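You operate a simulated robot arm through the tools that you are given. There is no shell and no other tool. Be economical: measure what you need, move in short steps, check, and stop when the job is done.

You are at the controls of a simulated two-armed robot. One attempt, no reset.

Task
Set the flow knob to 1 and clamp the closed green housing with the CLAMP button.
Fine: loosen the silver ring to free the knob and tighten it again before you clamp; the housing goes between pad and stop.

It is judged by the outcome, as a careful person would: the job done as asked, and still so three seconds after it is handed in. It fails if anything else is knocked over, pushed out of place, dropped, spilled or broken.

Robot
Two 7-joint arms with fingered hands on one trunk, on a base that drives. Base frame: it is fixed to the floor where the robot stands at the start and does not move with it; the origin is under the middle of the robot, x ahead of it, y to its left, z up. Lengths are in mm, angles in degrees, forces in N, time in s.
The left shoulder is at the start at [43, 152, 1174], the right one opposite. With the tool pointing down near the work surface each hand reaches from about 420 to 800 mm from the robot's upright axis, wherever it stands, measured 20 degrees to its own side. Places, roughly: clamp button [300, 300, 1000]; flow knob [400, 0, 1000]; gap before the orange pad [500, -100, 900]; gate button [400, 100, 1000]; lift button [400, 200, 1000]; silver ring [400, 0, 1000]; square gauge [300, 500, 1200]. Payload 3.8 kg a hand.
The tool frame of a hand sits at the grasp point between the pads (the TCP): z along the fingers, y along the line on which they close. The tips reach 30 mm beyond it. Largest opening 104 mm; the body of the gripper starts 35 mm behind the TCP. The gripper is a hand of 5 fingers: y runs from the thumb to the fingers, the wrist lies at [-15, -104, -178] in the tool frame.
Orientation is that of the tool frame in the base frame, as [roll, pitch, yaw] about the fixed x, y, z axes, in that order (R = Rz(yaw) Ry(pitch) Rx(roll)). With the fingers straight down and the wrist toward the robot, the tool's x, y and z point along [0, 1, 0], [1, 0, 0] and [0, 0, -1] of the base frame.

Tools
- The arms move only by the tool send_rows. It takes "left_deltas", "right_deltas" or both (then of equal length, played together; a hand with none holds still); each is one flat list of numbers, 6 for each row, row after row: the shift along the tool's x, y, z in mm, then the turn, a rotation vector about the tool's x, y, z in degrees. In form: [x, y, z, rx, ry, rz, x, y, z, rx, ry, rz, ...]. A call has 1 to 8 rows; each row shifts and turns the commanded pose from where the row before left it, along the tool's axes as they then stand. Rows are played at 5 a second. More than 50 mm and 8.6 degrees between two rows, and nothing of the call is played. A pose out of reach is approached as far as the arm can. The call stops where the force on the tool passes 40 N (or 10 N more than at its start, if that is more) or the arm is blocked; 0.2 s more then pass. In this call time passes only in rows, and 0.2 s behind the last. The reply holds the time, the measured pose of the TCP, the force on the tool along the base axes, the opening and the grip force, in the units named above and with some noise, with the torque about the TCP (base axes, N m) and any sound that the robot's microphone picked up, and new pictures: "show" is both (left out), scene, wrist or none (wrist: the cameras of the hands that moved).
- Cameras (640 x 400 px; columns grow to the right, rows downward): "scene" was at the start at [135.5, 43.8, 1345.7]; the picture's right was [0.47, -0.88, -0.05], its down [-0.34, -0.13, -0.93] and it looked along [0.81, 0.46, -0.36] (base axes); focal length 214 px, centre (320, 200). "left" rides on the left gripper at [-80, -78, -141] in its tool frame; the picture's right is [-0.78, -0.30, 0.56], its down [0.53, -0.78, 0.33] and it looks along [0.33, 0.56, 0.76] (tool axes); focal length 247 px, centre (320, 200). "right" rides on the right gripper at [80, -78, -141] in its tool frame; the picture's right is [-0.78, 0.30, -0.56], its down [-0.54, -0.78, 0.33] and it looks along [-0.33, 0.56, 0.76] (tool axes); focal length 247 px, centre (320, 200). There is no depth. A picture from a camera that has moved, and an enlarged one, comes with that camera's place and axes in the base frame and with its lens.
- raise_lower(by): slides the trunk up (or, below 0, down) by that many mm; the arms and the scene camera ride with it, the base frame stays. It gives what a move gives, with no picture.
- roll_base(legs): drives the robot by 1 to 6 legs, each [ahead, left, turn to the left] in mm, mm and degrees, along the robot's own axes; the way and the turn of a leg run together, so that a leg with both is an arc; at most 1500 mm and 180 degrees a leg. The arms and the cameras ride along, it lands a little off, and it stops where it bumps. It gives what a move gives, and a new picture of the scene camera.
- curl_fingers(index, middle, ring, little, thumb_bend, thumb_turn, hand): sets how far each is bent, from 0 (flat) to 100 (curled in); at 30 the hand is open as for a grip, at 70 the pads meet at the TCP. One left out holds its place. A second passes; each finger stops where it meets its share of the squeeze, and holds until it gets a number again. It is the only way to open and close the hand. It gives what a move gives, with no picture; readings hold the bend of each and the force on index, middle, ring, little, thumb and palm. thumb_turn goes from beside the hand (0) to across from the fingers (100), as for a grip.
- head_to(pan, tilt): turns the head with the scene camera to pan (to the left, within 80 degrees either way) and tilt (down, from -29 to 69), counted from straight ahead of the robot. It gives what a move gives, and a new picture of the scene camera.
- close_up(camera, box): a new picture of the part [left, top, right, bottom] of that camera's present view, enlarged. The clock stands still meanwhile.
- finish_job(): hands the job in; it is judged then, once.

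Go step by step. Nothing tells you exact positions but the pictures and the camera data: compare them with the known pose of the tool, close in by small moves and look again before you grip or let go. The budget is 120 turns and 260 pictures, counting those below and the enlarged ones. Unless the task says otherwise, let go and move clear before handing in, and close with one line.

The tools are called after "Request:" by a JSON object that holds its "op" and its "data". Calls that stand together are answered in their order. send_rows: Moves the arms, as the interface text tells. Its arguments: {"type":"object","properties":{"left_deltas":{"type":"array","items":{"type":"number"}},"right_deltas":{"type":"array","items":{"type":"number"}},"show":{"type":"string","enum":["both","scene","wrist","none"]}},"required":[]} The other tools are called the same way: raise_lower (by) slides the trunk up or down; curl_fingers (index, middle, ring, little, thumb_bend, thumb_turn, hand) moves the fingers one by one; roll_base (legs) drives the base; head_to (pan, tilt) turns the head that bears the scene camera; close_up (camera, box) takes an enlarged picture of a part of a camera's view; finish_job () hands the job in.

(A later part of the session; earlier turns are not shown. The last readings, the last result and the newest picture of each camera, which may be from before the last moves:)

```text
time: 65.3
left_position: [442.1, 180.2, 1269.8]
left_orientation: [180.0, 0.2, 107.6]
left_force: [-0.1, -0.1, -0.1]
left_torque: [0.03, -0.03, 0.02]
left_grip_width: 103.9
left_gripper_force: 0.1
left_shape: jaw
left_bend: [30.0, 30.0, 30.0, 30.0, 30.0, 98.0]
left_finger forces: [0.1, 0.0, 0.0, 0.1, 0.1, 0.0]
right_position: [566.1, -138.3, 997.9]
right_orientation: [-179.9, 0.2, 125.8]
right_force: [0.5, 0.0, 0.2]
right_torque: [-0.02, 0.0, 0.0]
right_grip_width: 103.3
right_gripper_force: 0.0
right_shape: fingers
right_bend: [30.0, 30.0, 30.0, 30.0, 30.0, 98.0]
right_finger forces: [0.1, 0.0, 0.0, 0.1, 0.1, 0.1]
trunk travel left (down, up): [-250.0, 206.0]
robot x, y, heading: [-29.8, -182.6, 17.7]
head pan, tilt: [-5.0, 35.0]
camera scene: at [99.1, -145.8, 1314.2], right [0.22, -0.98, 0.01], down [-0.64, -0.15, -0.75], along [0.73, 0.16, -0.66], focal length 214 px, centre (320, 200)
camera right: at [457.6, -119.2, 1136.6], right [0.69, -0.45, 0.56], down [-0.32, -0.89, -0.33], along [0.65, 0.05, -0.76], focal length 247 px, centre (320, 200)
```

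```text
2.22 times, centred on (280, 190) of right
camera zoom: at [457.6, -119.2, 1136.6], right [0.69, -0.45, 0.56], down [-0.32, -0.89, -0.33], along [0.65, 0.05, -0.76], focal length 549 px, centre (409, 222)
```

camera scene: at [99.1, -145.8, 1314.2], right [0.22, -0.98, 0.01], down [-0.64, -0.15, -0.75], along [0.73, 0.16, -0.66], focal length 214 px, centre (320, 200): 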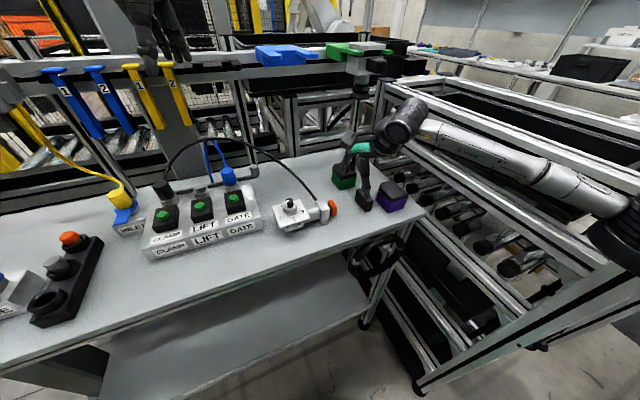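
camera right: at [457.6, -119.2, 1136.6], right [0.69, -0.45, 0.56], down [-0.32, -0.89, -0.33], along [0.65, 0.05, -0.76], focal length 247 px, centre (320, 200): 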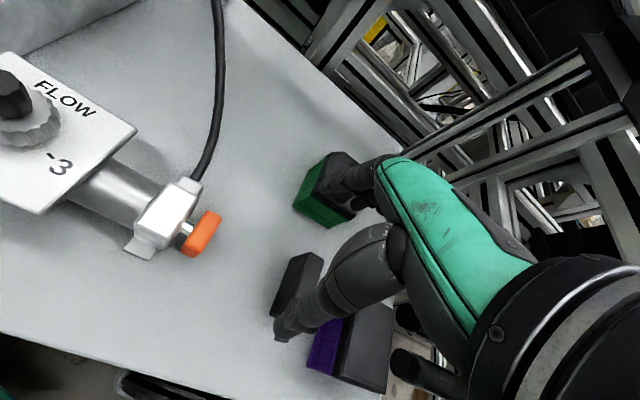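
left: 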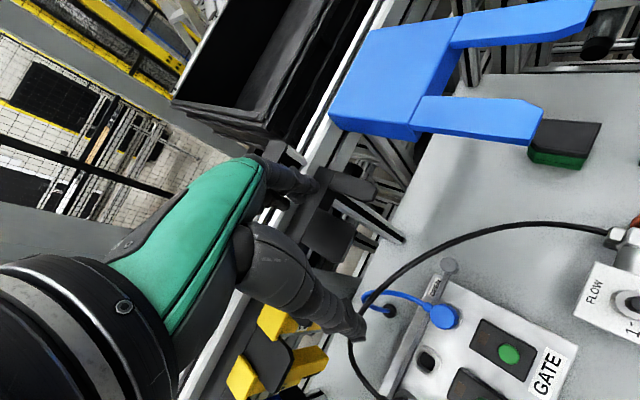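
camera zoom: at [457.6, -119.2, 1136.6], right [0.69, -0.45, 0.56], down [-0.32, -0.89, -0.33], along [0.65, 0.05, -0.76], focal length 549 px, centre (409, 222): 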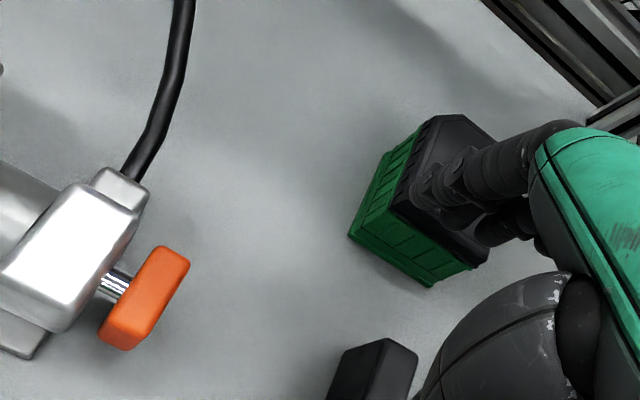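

I now move over the housing at this height.

Request:
{"op": "send_rows", "data": {"right_deltas": [-7.6, 33.7, 0, 0, 0, 0, -7.6, 33.7, 0, 0, 0, 0, -7.5, 33.6, 0, 0, 0, 0]}}

Request:
{"op": "close_up", "data": {"camera": "right", "box": [200, 160, 400, 320]}}

Request:
{"op": "close_up", "data": {"camera": "scene", "box": [280, 110, 440, 230]}}

```text
time: 66.1
left_position: [446.7, 176.5, 1270.1]
left_orientation: [-180.0, 0.0, 107.7]
left_force: [0.6, -0.1, -0.2]
left_torque: [-0.01, 0.02, -0.02]
left_grip_width: 103.6
left_gripper_force: 0.0
left_shape: jaw
left_bend: [30.0, 30.0, 30.0, 30.0, 30.0, 98.0]
left_finger forces: [0.1, 0.0, 0.0, 0.1, 0.0, 0.0]
right_position: [661.5, -102.4, 994.6]
right_orientation: [-179.7, -0.1, 125.9]
right_force: [-0.3, -0.6, -0.2]
right_torque: [-0.02, 0.03, -0.01]
right_grip_width: 102.9
right_gripper_force: 0.1
right_shape: fingers
right_bend: [30.0, 30.0, 30.0, 30.0, 30.0, 98.0]
right_finger forces: [0.0, 0.0, 0.0, 0.0, 0.1, 0.0]
trunk travel left (down, up): [-250.0, 206.0]
robot x, y, heading: [-28.6, -181.7, 17.6]
head pan, tilt: [-5.0, 35.0]
camera scene: at [102.9, -148.4, 1313.8], right [0.22, -0.98, 0.01], down [-0.64, -0.15, -0.75], along [0.73, 0.16, -0.66], focal length 214 px, centre (320, 200)
camera right: at [553.6, -82.7, 1133.8], right [0.7, -0.45, 0.56], down [-0.32, -0.89, -0.33], along [0.64, 0.05, -0.76], focal length 247 px, centre (320, 200)
```

scene: 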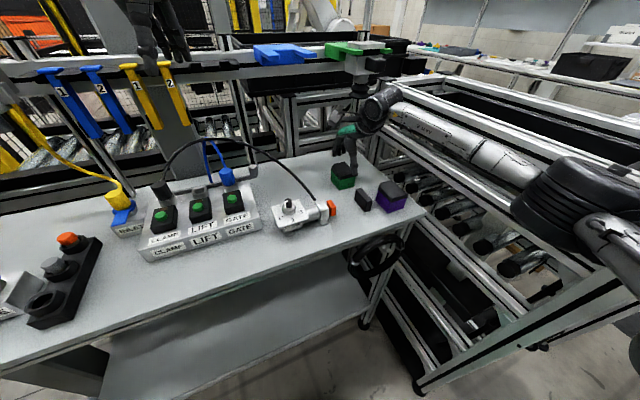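
right: 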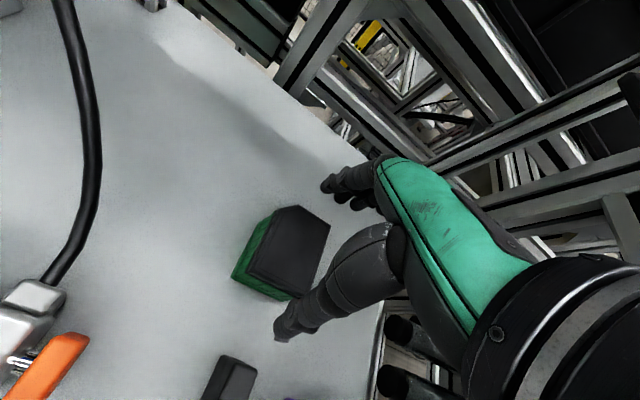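

```text
2.50 times, centred on (300, 240) of right
camera zoom: at [553.6, -82.7, 1133.8], right [0.7, -0.45, 0.56], down [-0.32, -0.89, -0.33], along [0.64, 0.05, -0.76], focal length 617 px, centre (370, 100)
```

zoom: 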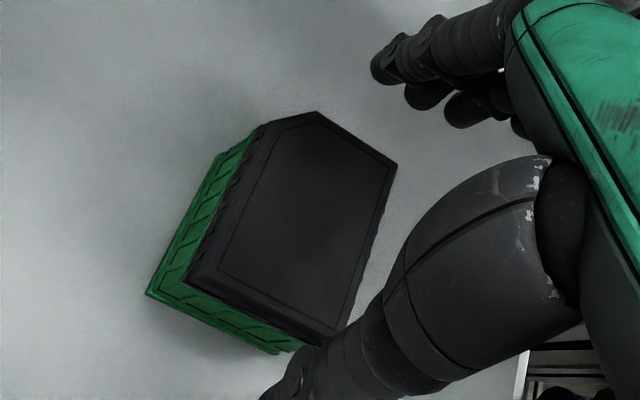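

```text
3.33 times, centred on (360, 170) of scene
camera zoom: at [102.9, -148.4, 1313.8], right [0.22, -0.98, 0.01], down [-0.64, -0.15, -0.75], along [0.73, 0.16, -0.66], focal length 715 px, centre (187, 300)
```

zoom: 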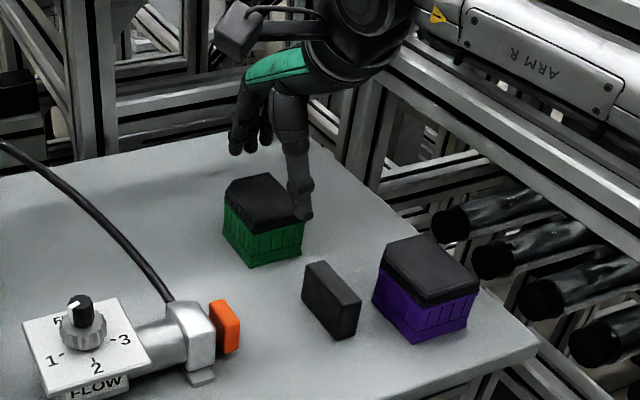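

Housing centre measured again at (661,-97), turn ≈36°. I correct by 5 mm and lower to z≈938.

Request:
{"op": "send_rows", "data": {"right_deltas": [4.2, 2.8, 0, 0, 0, 0, 0, 0, 20, 0, 0, 0, 0, 0, 20, 0, 0, 0]}}

Request:
{"op": "close_up", "data": {"camera": "scene", "box": [300, 120, 400, 220]}}

```text
time: 66.9
left_position: [443.7, 176.7, 1269.9]
left_orientation: [-180.0, 0.0, 107.6]
left_force: [-1.0, 0.0, -0.3]
left_torque: [0.01, 0.02, 0.0]
left_grip_width: 103.9
left_gripper_force: 0.0
left_shape: jaw
left_bend: [30.0, 30.0, 30.0, 30.0, 30.0, 98.0]
left_finger forces: [0.1, 0.0, 0.1, 0.0, 0.0, 0.0]
right_position: [662.2, -98.2, 954.0]
right_orientation: [-179.8, -0.2, 125.9]
right_force: [0.3, -0.1, -0.6]
right_torque: [0.0, -0.04, 0.0]
right_grip_width: 103.2
right_gripper_force: 0.0
right_shape: fingers
right_bend: [30.0, 30.0, 30.0, 30.0, 30.0, 98.0]
right_finger forces: [0.1, 0.0, 0.0, 0.0, 0.1, 0.0]
trunk travel left (down, up): [-250.0, 206.0]
robot x, y, heading: [-28.5, -179.2, 17.7]
head pan, tilt: [-5.0, 35.0]
camera scene: at [102.6, -149.1, 1313.9], right [0.22, -0.98, 0.01], down [-0.64, -0.15, -0.75], along [0.73, 0.16, -0.66], focal length 214 px, centre (320, 200)
camera right: at [554.8, -79.0, 1094.3], right [0.7, -0.45, 0.55], down [-0.32, -0.89, -0.33], along [0.64, 0.05, -0.76], focal length 247 px, centre (320, 200)
```

scene: 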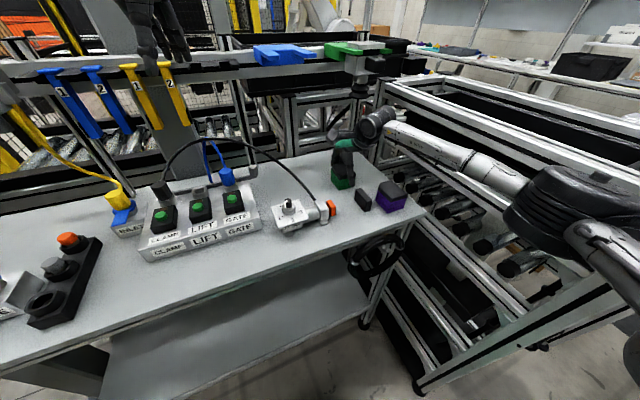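
right: 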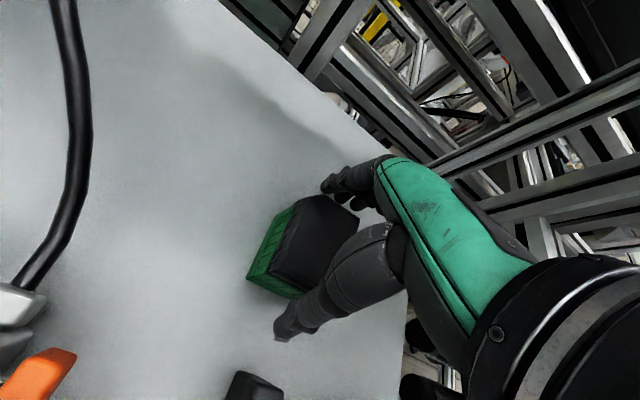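

```text
4.00 times, centred on (350, 170) of scene
camera zoom: at [102.6, -149.1, 1313.9], right [0.22, -0.98, 0.01], down [-0.64, -0.15, -0.75], along [0.73, 0.16, -0.66], focal length 858 px, centre (200, 320)
```

zoom: 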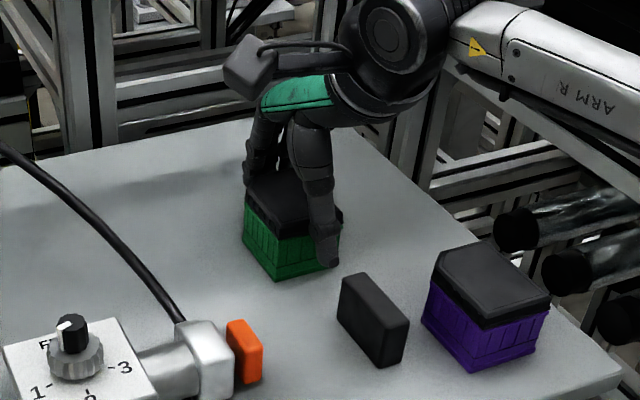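

Request:
{"op": "send_rows", "data": {"right_deltas": [0, 0, 15, 0, 0, 0], "show": "none"}}

Request:
{"op": "curl_fingers", "data": {"hand": "right", "index": 46, "middle": 46, "ring": 46, "thumb_bend": 46}}

Request:
{"op": "close_up", "data": {"camera": "right", "box": [200, 160, 400, 320]}}

Request:
{"op": "close_up", "data": {"camera": "scene", "box": [300, 120, 400, 220]}}

```text
time: 67.3
left_position: [445.1, 176.6, 1269.6]
left_orientation: [-180.0, -0.1, 107.6]
left_force: [-0.3, 0.0, -0.4]
left_torque: [0.02, 0.0, 0.01]
left_grip_width: 103.9
left_gripper_force: 0.1
left_shape: jaw
left_bend: [30.0, 30.0, 30.0, 30.0, 30.0, 98.0]
left_finger forces: [0.0, 0.0, 0.1, 0.0, 0.1, 0.1]
right_position: [662.5, -98.8, 938.1]
right_orientation: [-179.8, -0.1, 125.9]
right_force: [-0.5, -1.3, -0.5]
right_torque: [0.0, -0.01, -0.02]
right_grip_width: 103.0
right_gripper_force: 0.1
right_shape: fingers
right_bend: [30.0, 30.0, 30.0, 30.0, 30.0, 98.0]
right_finger forces: [0.0, 0.0, 0.0, 0.1, 0.0, 0.0]
trunk travel left (down, up): [-250.0, 206.0]
robot x, y, heading: [-32.4, -181.8, 18.1]
head pan, tilt: [-5.0, 35.0]
```

```text
time: 68.3
left_position: [445.4, 175.4, 1269.8]
left_orientation: [-180.0, 0.1, 107.6]
left_force: [-0.4, 0.1, -0.3]
left_torque: [-0.03, -0.02, 0.0]
left_grip_width: 103.5
left_gripper_force: 0.1
left_shape: jaw
left_bend: [30.0, 30.0, 30.0, 30.0, 30.0, 98.0]
left_finger forces: [0.0, 0.0, 0.1, 0.0, 0.0, 0.1]
right_position: [661.9, -98.3, 938.3]
right_orientation: [-179.7, 0.0, 126.0]
right_force: [1.1, -0.3, 0.9]
right_torque: [0.02, -0.08, -0.04]
right_grip_width: 79.7
right_gripper_force: 11.5
right_shape: fingers
right_bend: [39.0, 44.0, 45.0, 30.0, 41.0, 97.0]
right_finger forces: [9.4, 1.7, 0.7, 0.0, 11.4, 0.0]
trunk travel left (down, up): [-250.0, 206.0]
robot x, y, heading: [-28.8, -184.6, 17.6]
head pan, tilt: [-5.0, 35.0]
```

```text
2.50 times, centred on (300, 240) of right
camera zoom: at [553.8, -79.0, 1078.8], right [0.7, -0.45, 0.56], down [-0.32, -0.89, -0.33], along [0.64, 0.05, -0.76], focal length 617 px, centre (370, 100)
```

zoom: 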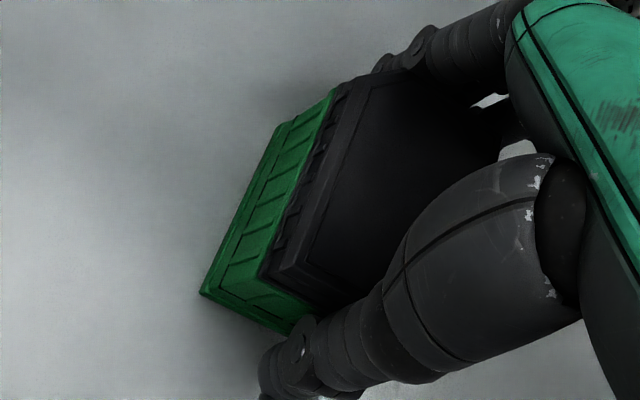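

```text
4.00 times, centred on (350, 170) of scene
camera zoom: at [102.3, -149.0, 1313.9], right [0.22, -0.98, 0.01], down [-0.64, -0.15, -0.75], along [0.73, 0.16, -0.66], focal length 858 px, centre (200, 320)
```

zoom: 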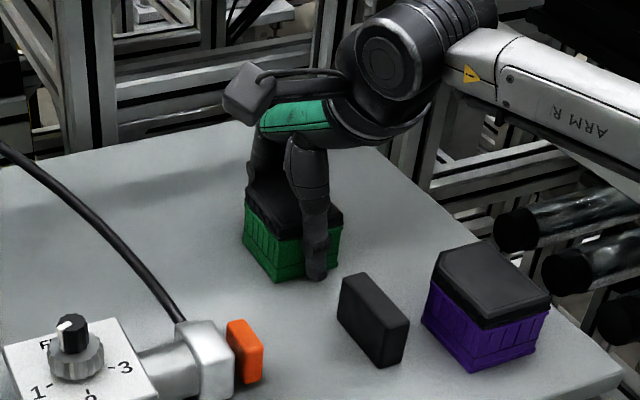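

Gripped at 11 N; I squeeze a bit more and lift 65 mm.

Request:
{"op": "curl_fingers", "data": {"hand": "right", "index": 52, "middle": 58, "ring": 58, "thumb_bend": 56}}

Request:
{"op": "send_rows", "data": {"right_deltas": [0, 0, -10, 0, 0, 0, 0, 0, -15, 0, 0, 0, 0, 0, -20, 0, 0, 0, 0, 0, -20, 0, 0, 0]}}

Request:
{"op": "close_up", "data": {"camera": "scene", "box": [300, 120, 400, 220]}}

```text
time: 69.3
left_position: [444.7, 176.6, 1270.7]
left_orientation: [180.0, 0.0, 107.7]
left_force: [-0.3, 0.6, 0.2]
left_torque: [0.01, -0.02, 0.02]
left_grip_width: 103.7
left_gripper_force: 0.1
left_shape: jaw
left_bend: [30.0, 30.0, 30.0, 30.0, 30.0, 98.0]
left_finger forces: [0.0, 0.0, 0.0, 0.0, 0.1, 0.0]
right_position: [661.0, -98.4, 939.6]
right_orientation: [-179.8, 0.0, 125.9]
right_force: [1.2, 0.8, 4.4]
right_torque: [0.1, -0.23, 0.01]
right_grip_width: 75.2
right_gripper_force: 26.5
right_shape: fingers
right_bend: [41.0, 48.0, 54.0, 30.0, 46.0, 96.0]
right_finger forces: [15.9, 8.5, 3.1, 0.0, 25.7, 0.0]
trunk travel left (down, up): [-250.0, 206.0]
robot x, y, heading: [-30.1, -181.8, 17.7]
head pan, tilt: [-5.0, 35.0]
```

```text
time: 70.3
left_position: [444.4, 177.0, 1271.5]
left_orientation: [-179.9, 0.0, 107.7]
left_force: [0.2, 0.8, -0.2]
left_torque: [0.01, 0.0, -0.02]
left_grip_width: 103.8
left_gripper_force: 0.1
left_shape: jaw
left_bend: [30.0, 30.0, 30.0, 30.0, 30.0, 98.0]
left_finger forces: [0.0, 0.0, 0.0, 0.1, 0.1, 0.0]
right_position: [662.4, -97.1, 1006.7]
right_orientation: [-179.7, 0.0, 125.8]
right_force: [-0.9, 0.1, -1.2]
right_torque: [-0.01, 0.0, 0.0]
right_grip_width: 75.3
right_gripper_force: 26.0
right_shape: fingers
right_bend: [41.0, 48.0, 55.0, 30.0, 46.0, 96.0]
right_finger forces: [14.8, 8.0, 2.8, 0.0, 25.8, 0.0]
trunk travel left (down, up): [-250.0, 206.0]
robot x, y, heading: [-32.4, -181.8, 17.8]
head pan, tilt: [-5.0, 35.0]
camera scene: at [102.1, -148.8, 1313.9], right [0.22, -0.98, 0.01], down [-0.64, -0.15, -0.75], along [0.73, 0.16, -0.66], focal length 214 px, centre (320, 200)
camera right: at [553.4, -77.8, 1147.1], right [0.7, -0.45, 0.56], down [-0.32, -0.89, -0.33], along [0.64, 0.05, -0.76], focal length 247 px, centre (320, 200)
```

scene: 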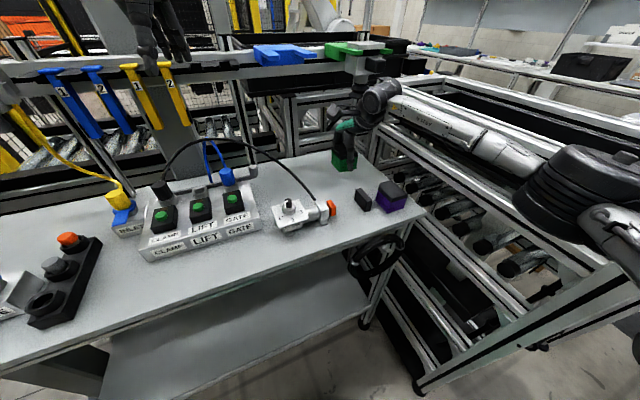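
right: 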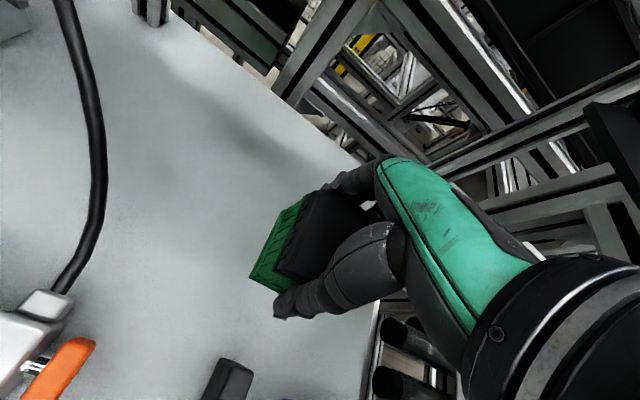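

```text
4.00 times, centred on (350, 170) of scene
camera zoom: at [102.1, -148.8, 1313.9], right [0.22, -0.98, 0.01], down [-0.64, -0.15, -0.75], along [0.73, 0.16, -0.66], focal length 858 px, centre (200, 320)
```

zoom: 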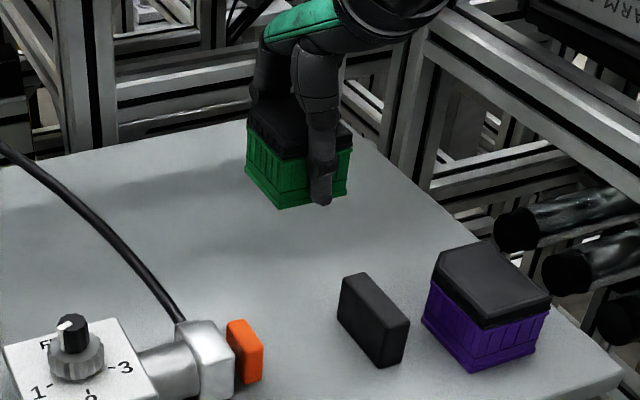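

The housing is held cleanly. I carry it above the gap (target ≈(534,-125)).

Request:
{"op": "send_rows", "data": {"right_deltas": [13.4, -29.9, 0, 0, 0, 0, 13.4, -29.9, 0, 0, 0, 0, 13.3, -29.8, 0, 0, 0, 0, 13.3, -29.8, 0, 0, 0, 0]}}

Request:
{"op": "close_up", "data": {"camera": "right", "box": [80, 160, 400, 400]}}

Request:
{"op": "close_up", "data": {"camera": "scene", "box": [300, 140, 400, 220]}}

```text
time: 71.3
left_position: [443.7, 178.5, 1270.3]
left_orientation: [179.9, 0.1, 107.7]
left_force: [-0.4, 0.3, 0.6]
left_torque: [-0.01, 0.0, 0.0]
left_grip_width: 103.9
left_gripper_force: 0.0
left_shape: jaw
left_bend: [30.0, 30.0, 30.0, 30.0, 30.0, 98.0]
left_finger forces: [0.1, 0.0, 0.0, 0.0, 0.1, 0.1]
right_position: [536.3, -122.1, 1007.7]
right_orientation: [-179.8, 0.1, 126.0]
right_force: [-0.5, 0.9, -1.1]
right_torque: [-0.01, -0.01, -0.01]
right_grip_width: 75.0
right_gripper_force: 25.2
right_shape: fingers
right_bend: [41.0, 48.0, 55.0, 30.0, 46.0, 96.0]
right_finger forces: [14.8, 8.0, 2.6, 0.0, 25.4, 0.0]
trunk travel left (down, up): [-250.0, 206.0]
robot x, y, heading: [-32.3, -180.0, 17.8]
head pan, tilt: [-5.0, 35.0]
camera scene: at [101.1, -147.1, 1314.0], right [0.22, -0.98, 0.01], down [-0.64, -0.15, -0.75], along [0.73, 0.16, -0.66], focal length 214 px, centre (320, 200)
camera right: at [427.1, -101.8, 1147.7], right [0.7, -0.45, 0.56], down [-0.32, -0.89, -0.33], along [0.64, 0.05, -0.76], focal length 247 px, centre (320, 200)
```

scene: 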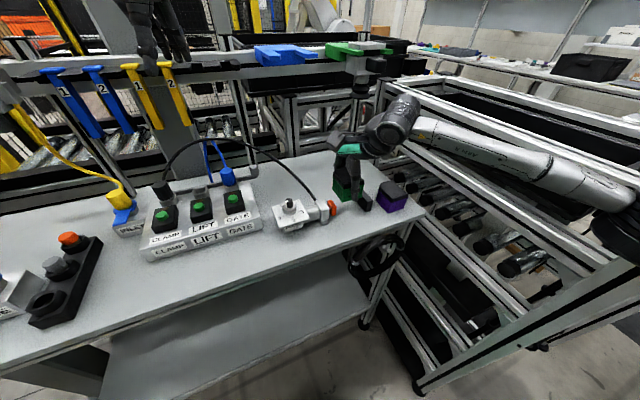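
right: 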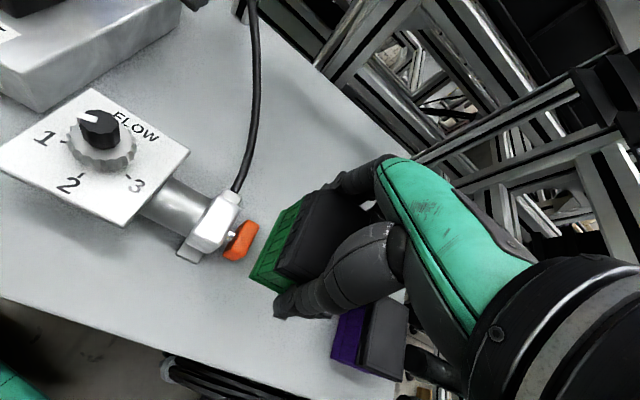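

```text
1.67 times, centred on (240, 280) of right
camera zoom: at [427.1, -101.8, 1147.7], right [0.7, -0.45, 0.56], down [-0.32, -0.89, -0.33], along [0.64, 0.05, -0.76], focal length 412 px, centre (453, 67)
```

zoom: 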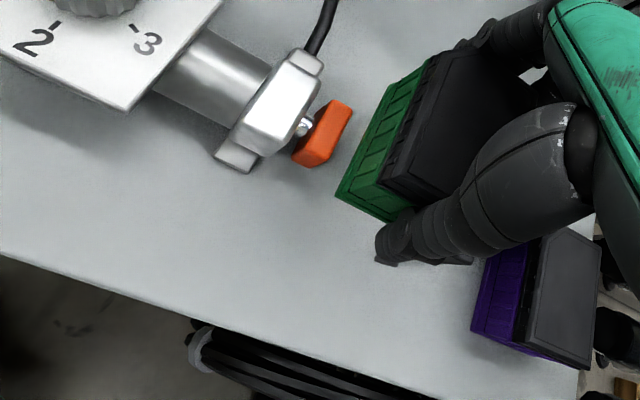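

```text
5.00 times, centred on (350, 180) of scene
camera zoom: at [101.1, -147.1, 1314.0], right [0.22, -0.98, 0.01], down [-0.64, -0.15, -0.75], along [0.73, 0.16, -0.66], focal length 1072 px, centre (170, 300)
```

zoom: 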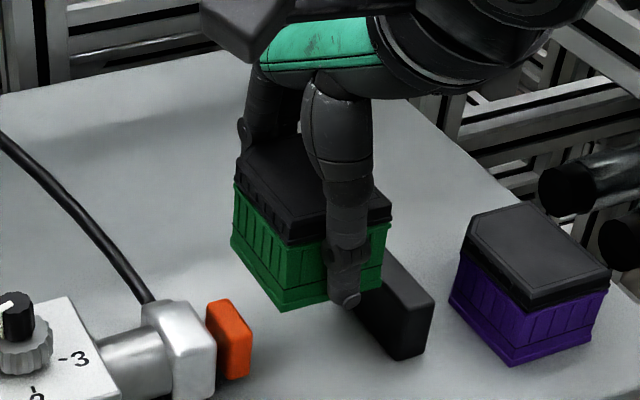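

Pad face at L≈379, stop face at L≈458–465 along the clamp axis; the housing centre is at 414, so I shift 4 mm toward the stop and lower to just above them for a check.

Request:
{"op": "send_rows", "data": {"right_deltas": [-4, -2, 8, 0, 0, 0, 0, 0, 12, 0, 0, 0], "show": "none"}}

Request:
{"op": "close_up", "data": {"camera": "scene", "box": [310, 150, 390, 214]}}

Request:
{"op": "close_up", "data": {"camera": "right", "box": [180, 160, 340, 320]}}

```text
time: 71.9
left_position: [442.0, 181.0, 1270.6]
left_orientation: [180.0, 0.2, 107.7]
left_force: [-0.6, -0.1, 0.5]
left_torque: [0.0, -0.05, 0.0]
left_grip_width: 103.7
left_gripper_force: 0.0
left_shape: jaw
left_bend: [30.0, 30.0, 30.0, 30.0, 30.0, 98.0]
left_finger forces: [0.0, 0.0, 0.0, 0.0, 0.0, 0.1]
right_position: [532.1, -124.9, 986.7]
right_orientation: [-179.8, 0.2, 125.9]
right_force: [0.1, -0.3, -1.7]
right_torque: [-0.02, 0.01, -0.03]
right_grip_width: 75.2
right_gripper_force: 25.4
right_shape: fingers
right_bend: [41.0, 48.0, 55.0, 30.0, 46.0, 96.0]
right_finger forces: [14.8, 8.0, 2.7, 0.1, 25.3, 0.0]
trunk travel left (down, up): [-250.0, 206.0]
robot x, y, heading: [-30.4, -180.8, 17.6]
head pan, tilt: [-5.0, 35.0]
```

```text
6.25 times, centred on (350, 182) of scene
camera zoom: at [99.1, -144.1, 1314.2], right [0.22, -0.98, 0.01], down [-0.64, -0.16, -0.75], along [0.73, 0.16, -0.66], focal length 1340 px, centre (132, 312)
```

zoom: 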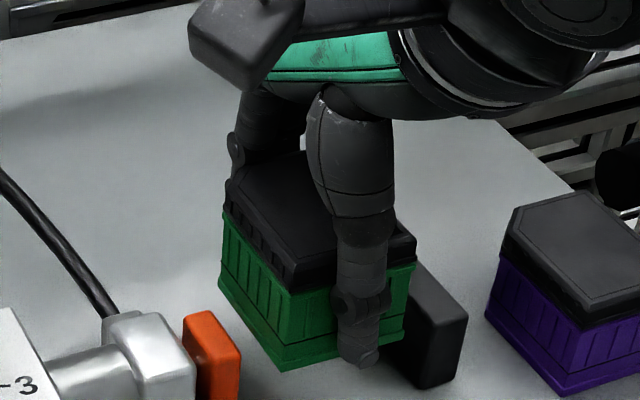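

```text
2.50 times, centred on (260, 240) of right
camera zoom: at [423.6, -105.2, 1127.4], right [0.7, -0.45, 0.56], down [-0.32, -0.89, -0.33], along [0.65, 0.05, -0.76], focal length 617 px, centre (470, 100)
```

zoom: 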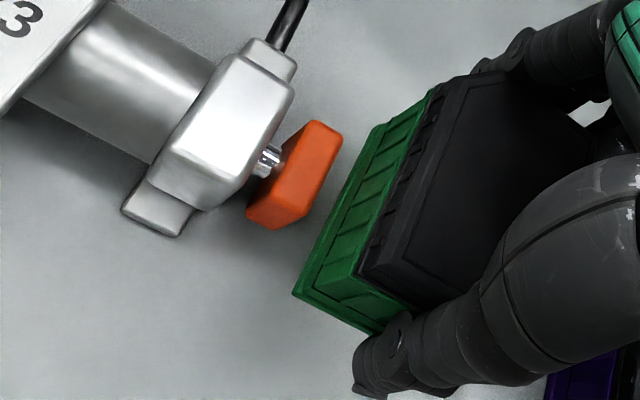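

Clearance is about 5 mm to the pad and 22 mm to the stop, so I shift 8 mm toward the stop, then lower.

Request:
{"op": "send_rows", "data": {"right_deltas": [-4, 0, 0, 0, 0, 0, -4, 0, 0, 0, 0, 0, 0, 0, 8, 0, 0, 0], "show": "none"}}

Request:
{"op": "close_up", "data": {"camera": "scene", "box": [310, 150, 390, 214]}}

Request:
{"op": "close_up", "data": {"camera": "right", "box": [180, 160, 340, 320]}}

```text
time: 72.7
left_position: [442.2, 182.9, 1270.4]
left_orientation: [180.0, 0.3, 107.7]
left_force: [-1.2, -0.9, -0.4]
left_torque: [-0.01, 0.01, -0.02]
left_grip_width: 104.0
left_gripper_force: 0.1
left_shape: jaw
left_bend: [30.0, 30.0, 30.0, 30.0, 30.0, 98.0]
left_finger forces: [0.0, 0.1, 0.0, 0.1, 0.0, 0.0]
right_position: [535.8, -129.7, 980.7]
right_orientation: [-179.7, 0.3, 125.8]
right_force: [0.0, 0.1, -0.7]
right_torque: [-0.02, -0.02, -0.01]
right_grip_width: 75.4
right_gripper_force: 25.6
right_shape: fingers
right_bend: [41.0, 48.0, 55.0, 30.0, 46.0, 96.0]
right_finger forces: [14.7, 7.9, 2.7, 0.0, 25.2, 0.0]
trunk travel left (down, up): [-250.0, 206.0]
robot x, y, heading: [-31.2, -184.6, 17.9]
head pan, tilt: [-5.0, 35.0]
```

```text
6.25 times, centred on (350, 182) of scene
camera zoom: at [98.7, -141.6, 1314.1], right [0.22, -0.98, 0.02], down [-0.64, -0.16, -0.75], along [0.73, 0.15, -0.66], focal length 1340 px, centre (132, 312)
```

zoom: 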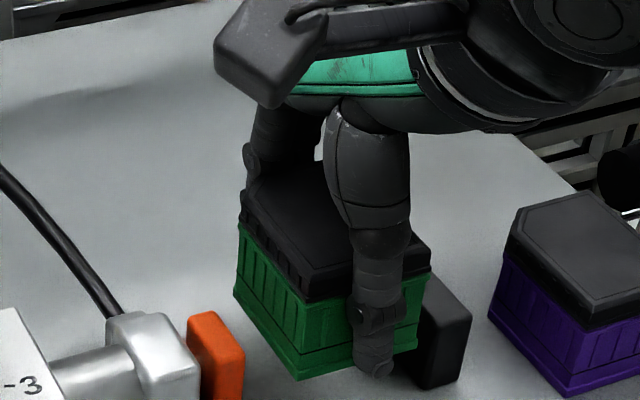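

```text
2.50 times, centred on (260, 240) of right
camera zoom: at [427.1, -109.5, 1120.7], right [0.7, -0.45, 0.56], down [-0.32, -0.89, -0.33], along [0.65, 0.05, -0.76], focal length 617 px, centre (470, 100)
```

zoom: 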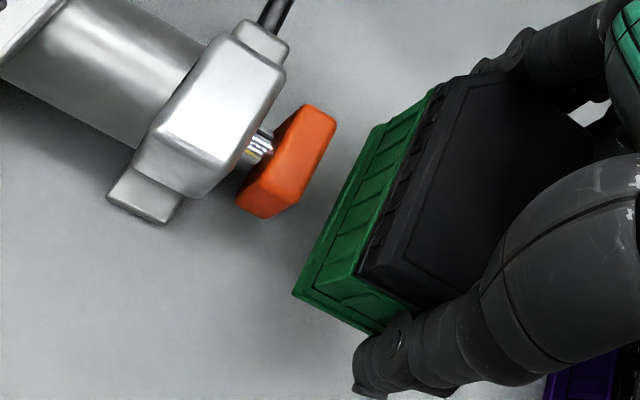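

Now clearances are about 12 and 15 mm. I lower toward the table.

Request:
{"op": "send_rows", "data": {"right_deltas": [0, 0, 12, 0, 0, 0, 0, 0, 12, 0, 0, 0, 0, 0, 10, 0, 0, 0], "show": "none"}}

Request:
{"op": "close_up", "data": {"camera": "scene", "box": [310, 150, 390, 214]}}

Request:
{"op": "close_up", "data": {"camera": "right", "box": [180, 160, 340, 320]}}

```text
time: 73.5
left_position: [439.5, 181.6, 1271.2]
left_orientation: [180.0, 0.2, 107.7]
left_force: [1.0, 0.5, 1.0]
left_torque: [-0.02, -0.02, 0.0]
left_grip_width: 103.8
left_gripper_force: 0.0
left_shape: jaw
left_bend: [30.0, 30.0, 30.0, 30.0, 30.0, 98.0]
left_finger forces: [0.0, 0.0, 0.1, 0.0, 0.0, 0.0]
right_position: [534.1, -132.8, 946.5]
right_orientation: [-179.9, 0.3, 126.0]
right_force: [-0.7, -0.2, -1.3]
right_torque: [0.01, -0.01, 0.01]
right_grip_width: 75.0
right_gripper_force: 25.4
right_shape: fingers
right_bend: [41.0, 48.0, 55.0, 30.0, 46.0, 96.0]
right_finger forces: [14.8, 7.8, 2.6, 0.0, 25.2, 0.0]
trunk travel left (down, up): [-250.0, 206.0]
robot x, y, heading: [-33.5, -184.2, 17.5]
head pan, tilt: [-5.0, 35.0]
```

```text
6.25 times, centred on (350, 182) of scene
camera zoom: at [97.2, -143.6, 1314.3], right [0.22, -0.98, 0.02], down [-0.64, -0.16, -0.75], along [0.74, 0.15, -0.66], focal length 1340 px, centre (132, 312)
```

zoom: 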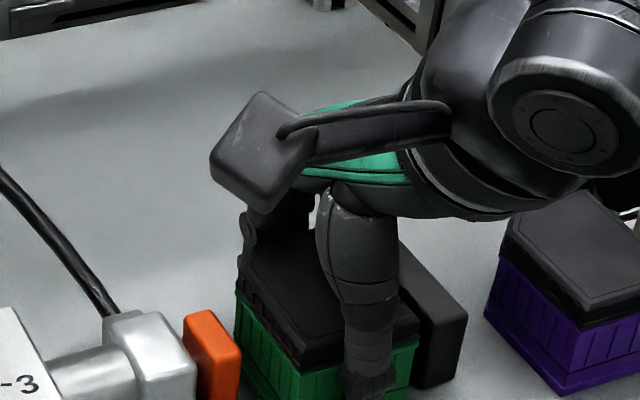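

```text
2.50 times, centred on (260, 240) of right
camera zoom: at [425.1, -112.4, 1086.3], right [0.69, -0.45, 0.56], down [-0.32, -0.89, -0.33], along [0.65, 0.05, -0.76], focal length 617 px, centre (470, 100)
```

zoom: 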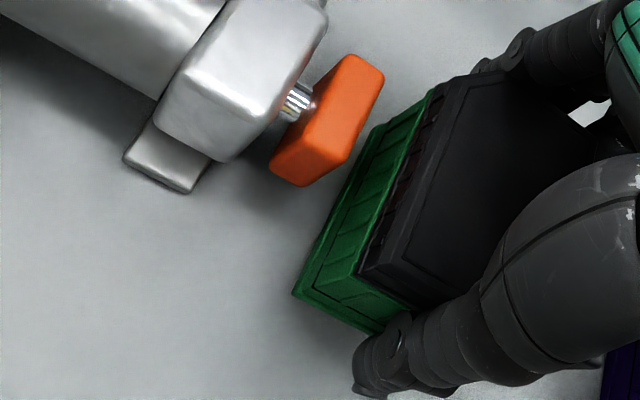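

Request:
{"op": "send_rows", "data": {"right_deltas": [0, 3, 3, 0, 0, 0, 0, 0, 2, 0, 0, 0, 0, 0, 2, 0, 0, 0], "show": "none"}}

```text
time: 74.3
left_position: [441.3, 180.5, 1270.2]
left_orientation: [179.9, 0.2, 107.6]
left_force: [-0.5, -1.1, -0.4]
left_torque: [-0.03, -0.01, 0.03]
left_grip_width: 103.8
left_gripper_force: 0.1
left_shape: jaw
left_bend: [30.0, 30.0, 30.0, 30.0, 30.0, 98.0]
left_finger forces: [0.0, 0.0, 0.0, 0.1, 0.0, 0.0]
right_position: [538.2, -131.2, 938.4]
right_orientation: [180.0, 0.2, 125.9]
right_force: [-0.6, -0.4, 1.7]
right_torque: [0.0, -0.11, -0.03]
right_grip_width: 74.8
right_gripper_force: 26.1
right_shape: fingers
right_bend: [41.0, 48.0, 55.0, 30.0, 46.0, 96.0]
right_finger forces: [14.5, 7.9, 3.2, 0.1, 25.9, 0.1]
trunk travel left (down, up): [-250.0, 206.0]
robot x, y, heading: [-36.5, -182.7, 17.6]
head pan, tilt: [-5.0, 35.0]
```

Touching down (z 938). I open the hand.

Request:
{"op": "curl_fingers", "data": {"hand": "right", "index": 30, "middle": 30, "ring": 30, "thumb_bend": 30}}

Request:
{"op": "close_up", "data": {"camera": "right", "box": [180, 160, 380, 340]}}

Request:
{"op": "close_up", "data": {"camera": "scene", "box": [310, 150, 390, 214]}}

```text
time: 75.3
left_position: [441.7, 179.3, 1271.9]
left_orientation: [179.9, 0.2, 107.7]
left_force: [-0.6, 0.0, 0.4]
left_torque: [0.03, 0.03, 0.02]
left_grip_width: 103.6
left_gripper_force: 0.0
left_shape: jaw
left_bend: [30.0, 30.0, 30.0, 30.0, 30.0, 98.0]
left_finger forces: [0.0, 0.1, 0.1, 0.0, 0.0, 0.0]
right_position: [538.6, -131.7, 938.7]
right_orientation: [-179.8, 0.2, 125.9]
right_force: [-0.2, -0.8, -0.2]
right_torque: [0.02, -0.01, 0.0]
right_grip_width: 103.0
right_gripper_force: 0.1
right_shape: fingers
right_bend: [30.0, 30.0, 30.0, 30.0, 30.0, 97.0]
right_finger forces: [0.0, 0.0, 0.0, 0.0, 0.1, 0.1]
trunk travel left (down, up): [-250.0, 206.0]
robot x, y, heading: [-30.8, -179.8, 17.7]
head pan, tilt: [-5.0, 35.0]
```

```text
2.22 times, centred on (280, 250) of right
camera zoom: at [428.7, -111.7, 1078.4], right [0.7, -0.45, 0.56], down [-0.32, -0.89, -0.33], along [0.65, 0.05, -0.76], focal length 549 px, centre (409, 89)
```

zoom: 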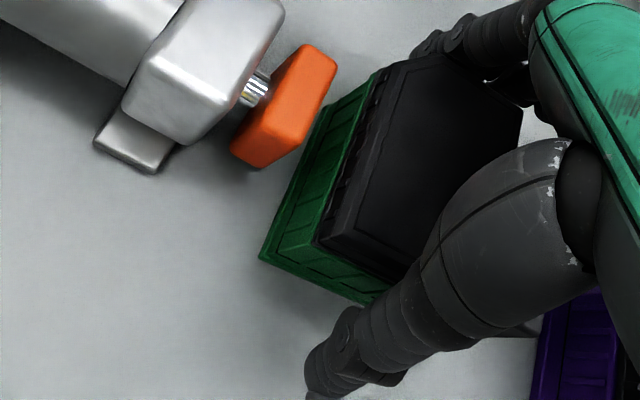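

```text
6.25 times, centred on (350, 182) of scene
camera zoom: at [98.2, -145.7, 1314.2], right [0.22, -0.98, 0.01], down [-0.64, -0.15, -0.75], along [0.73, 0.16, -0.66], focal length 1340 px, centre (132, 312)
```

zoom: 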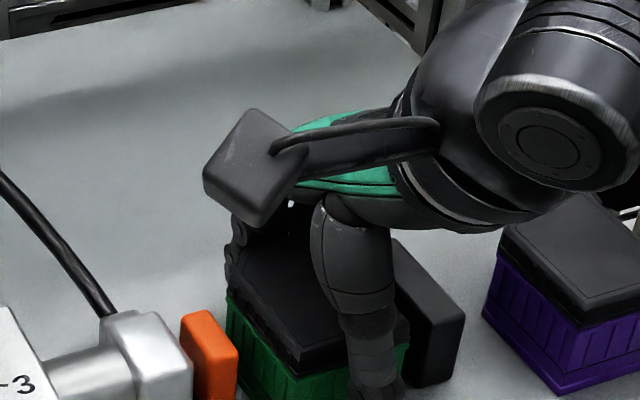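

Released, the housing stands between pad and stop. I lift the hand straight up and back.

Request:
{"op": "send_rows", "data": {"right_deltas": [0, 0, -20, 0, 0, 0, 0, 0, -40, 0, 0, 0, 0, 0, -45, 0, 0, 0, 0, 0, -45, 0, 0, 0, 0, -45, 0, 0, 0, 0, 0, -45, 0, 0, 0, 0]}}

Request:
{"op": "close_up", "data": {"camera": "scene", "box": [260, 140, 400, 240]}}

Request:
{"op": "close_up", "data": {"camera": "right", "box": [60, 120, 380, 320]}}

```text
time: 76.9
left_position: [431.6, 211.5, 1269.3]
left_orientation: [179.8, 1.1, 108.6]
left_force: [0.2, 0.1, -0.3]
left_torque: [0.0, -0.04, 0.02]
left_grip_width: 103.7
left_gripper_force: 0.1
left_shape: jaw
left_bend: [30.0, 30.0, 30.0, 30.0, 30.0, 98.0]
left_finger forces: [0.1, 0.0, 0.0, 0.0, 0.0, 0.0]
right_position: [455.0, -150.1, 1091.8]
right_orientation: [-179.9, 1.0, 127.5]
right_force: [-0.6, 0.1, 0.4]
right_torque: [-0.02, 0.01, -0.05]
right_grip_width: 103.1
right_gripper_force: 0.0
right_shape: fingers
right_bend: [30.0, 30.0, 30.0, 30.0, 30.0, 97.0]
right_finger forces: [0.0, 0.1, 0.1, 0.0, 0.0, 0.1]
trunk travel left (down, up): [-250.0, 206.0]
robot x, y, heading: [-26.7, -174.4, 18.7]
head pan, tilt: [-5.0, 35.0]
stopped in row 6 (right hand): the arm was blocked; the commanded pose is now the measured one
camera scene: at [92.4, -119.3, 1315.2], right [0.24, -0.97, 0.03], down [-0.63, -0.18, -0.75], along [0.74, 0.16, -0.66], focal length 214 px, centre (320, 200)
camera right: at [344.4, -132.7, 1230.1], right [0.7, -0.43, 0.57], down [-0.29, -0.9, -0.32], along [0.65, 0.06, -0.76], focal length 247 px, centre (320, 200)
```

scene: 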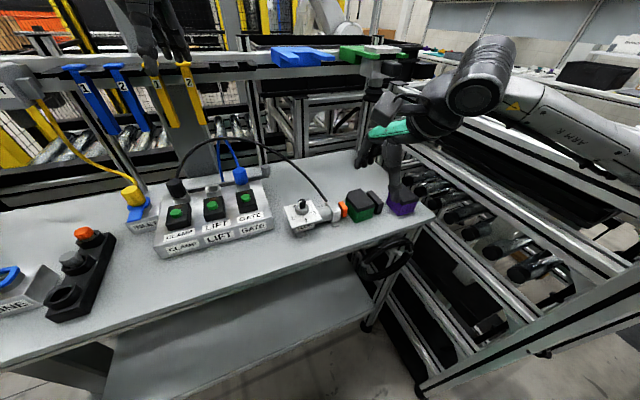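
right: 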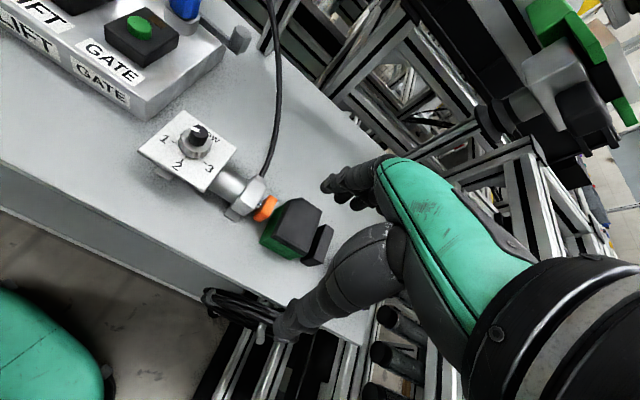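

```text
4.00 times, centred on (330, 190) of scene
camera zoom: at [92.4, -119.3, 1315.2], right [0.24, -0.97, 0.03], down [-0.63, -0.18, -0.75], along [0.74, 0.16, -0.66], focal length 858 px, centre (280, 240)
```

zoom: 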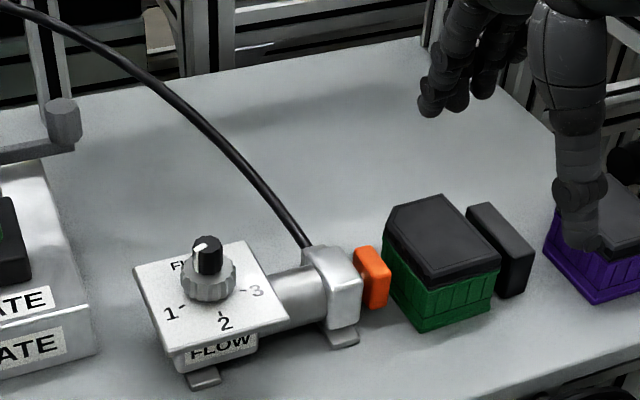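

```text
2.00 times, centred on (220, 220) of right
camera zoom: at [344.4, -132.7, 1230.1], right [0.7, -0.43, 0.57], down [-0.29, -0.9, -0.32], along [0.65, 0.06, -0.76], focal length 494 px, centre (520, 160)
```

zoom: 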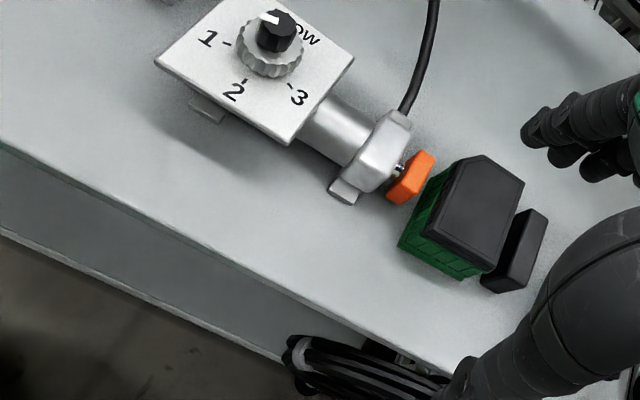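

The housing sits well between pad and stop. The right elbow was leaning on the rack while retracting, so I drive the base left away from it.

Request:
{"op": "roll_base", "data": {"legs": [[0, 150, 0]]}}

Request:
{"op": "close_up", "data": {"camera": "scene", "box": [120, 140, 440, 340]}}

```text
time: 78.3
left_position: [394.1, 332.3, 1269.0]
left_orientation: [180.0, 0.0, 108.3]
left_force: [-0.6, -1.1, 0.0]
left_torque: [-0.02, 0.02, 0.01]
left_grip_width: 103.8
left_gripper_force: 0.0
left_shape: jaw
left_bend: [30.0, 30.0, 30.0, 30.0, 30.0, 98.0]
left_finger forces: [0.0, 0.1, 0.0, 0.0, 0.0, 0.1]
right_position: [419.4, -29.0, 1085.2]
right_orientation: [-179.9, -0.2, 126.9]
right_force: [-0.2, 0.2, 0.0]
right_torque: [-0.04, 0.01, 0.0]
right_grip_width: 103.2
right_gripper_force: 0.2
right_shape: fingers
right_bend: [30.0, 30.0, 30.0, 30.0, 30.0, 97.0]
right_finger forces: [0.1, 0.0, 0.0, 0.0, 0.1, 0.0]
trunk travel left (down, up): [-250.0, 206.0]
robot x, y, heading: [-76.4, -33.9, 18.4]
head pan, tilt: [-5.0, 35.0]
camera scene: at [56.3, 1.6, 1313.9], right [0.23, -0.97, 0.01], down [-0.64, -0.16, -0.75], along [0.73, 0.17, -0.66], focal length 214 px, centre (320, 200)
```

scene: 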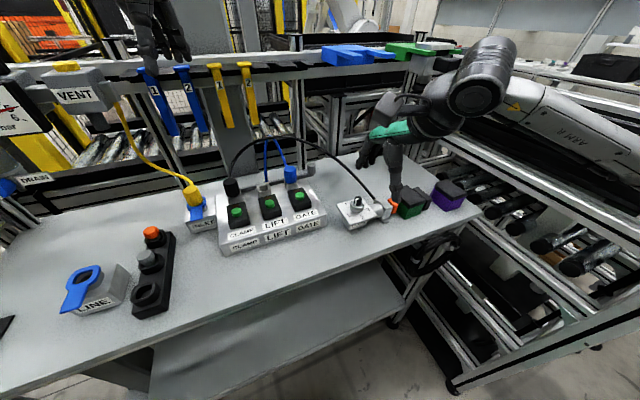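

```text
2.00 times, centred on (280, 240) of scene
camera zoom: at [56.3, 1.6, 1313.9], right [0.23, -0.97, 0.01], down [-0.64, -0.16, -0.75], along [0.73, 0.17, -0.66], focal length 429 px, centre (400, 120)
```

zoom: 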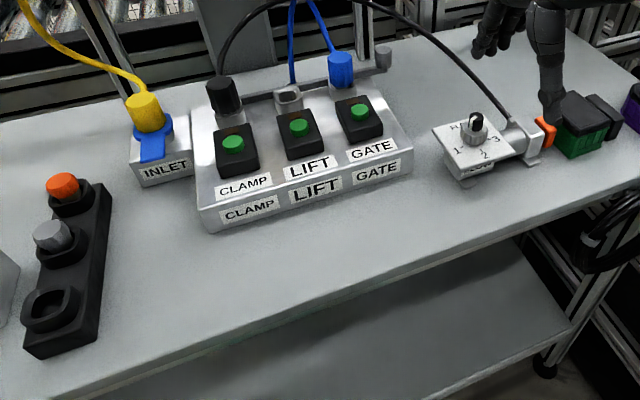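

The housing stands between pad and stop; now the CLAMP button, at about (346,258,978). I shape the left hand as a pinch (thumb, index, middle together; others folded) and bring it above the button, tilted away from the plug.

Request:
{"op": "curl_fingers", "data": {"hand": "left", "index": 70, "middle": 70, "ring": 100, "little": 100, "thumb_bend": 70}}

Request:
{"op": "send_rows", "data": {"left_deltas": [-18, -23, 0, -7, 0, 0, -18, -23, 0, -7, 0, 0, -18, -23, 0, -6, 0, 0]}}

```text
time: 79.3
left_position: [395.2, 330.1, 1270.3]
left_orientation: [180.0, 0.0, 108.4]
left_force: [0.5, 0.5, 0.6]
left_torque: [0.01, 0.0, -0.03]
left_grip_width: 1.5
left_gripper_force: 0.1
left_shape: fingers
left_bend: [70.0, 70.0, 100.0, 100.0, 70.0, 98.0]
left_finger forces: [0.1, 0.0, 0.0, 0.0, 0.0, 0.0]
right_position: [418.0, -30.9, 1085.2]
right_orientation: [-179.8, -0.1, 127.0]
right_force: [-0.1, 0.2, 0.3]
right_torque: [-0.01, -0.02, 0.01]
right_grip_width: 103.0
right_gripper_force: 0.1
right_shape: fingers
right_bend: [30.0, 30.0, 30.0, 30.0, 30.0, 97.0]
right_finger forces: [0.0, 0.0, 0.1, 0.0, 0.1, 0.1]
trunk travel left (down, up): [-250.0, 206.0]
robot x, y, heading: [-76.4, -34.1, 18.6]
head pan, tilt: [-5.0, 35.0]
```

```text
time: 80.1
left_position: [343.9, 259.2, 1263.2]
left_orientation: [159.9, 0.0, 108.4]
left_force: [-0.2, 0.7, 0.0]
left_torque: [0.0, -0.03, 0.01]
left_grip_width: 1.2
left_gripper_force: 0.2
left_shape: fingers
left_bend: [70.0, 70.0, 100.0, 100.0, 70.0, 98.0]
left_finger forces: [0.0, 0.0, 0.0, 0.1, 0.1, 0.1]
right_position: [418.1, -31.4, 1086.3]
right_orientation: [-179.8, -0.1, 127.0]
right_force: [0.4, 0.7, 0.2]
right_torque: [0.03, 0.02, -0.03]
right_grip_width: 102.9
right_gripper_force: 0.0
right_shape: fingers
right_bend: [30.0, 30.0, 30.0, 30.0, 30.0, 97.0]
right_finger forces: [0.1, 0.0, 0.0, 0.0, 0.0, 0.0]
trunk travel left (down, up): [-250.0, 206.0]
robot x, y, heading: [-74.9, -33.9, 18.4]
head pan, tilt: [-5.0, 35.0]
camera scene: at [56.3, 1.2, 1314.0], right [0.23, -0.97, 0.01], down [-0.64, -0.16, -0.75], along [0.73, 0.17, -0.66], focal length 214 px, centre (320, 200)
camera left: at [254.7, 143.9, 1368.9], right [0.16, -0.76, -0.62], down [-0.75, 0.31, -0.58], along [0.64, 0.56, -0.52], focal length 247 px, centre (320, 200)
```

scene: 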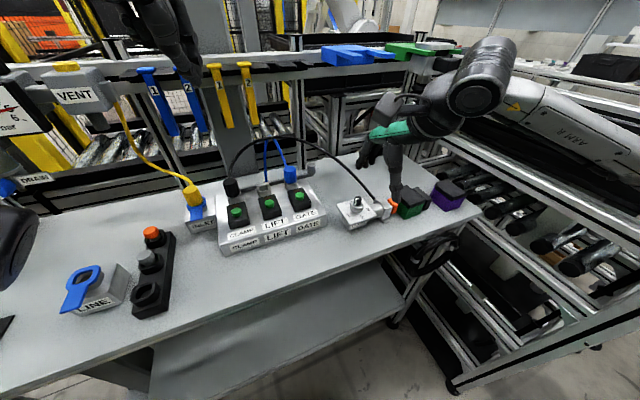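
left: 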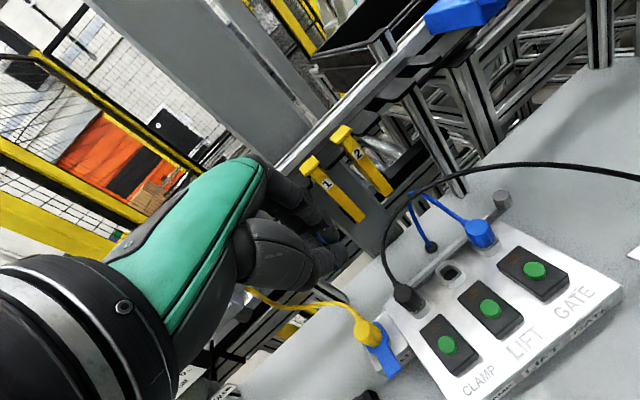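

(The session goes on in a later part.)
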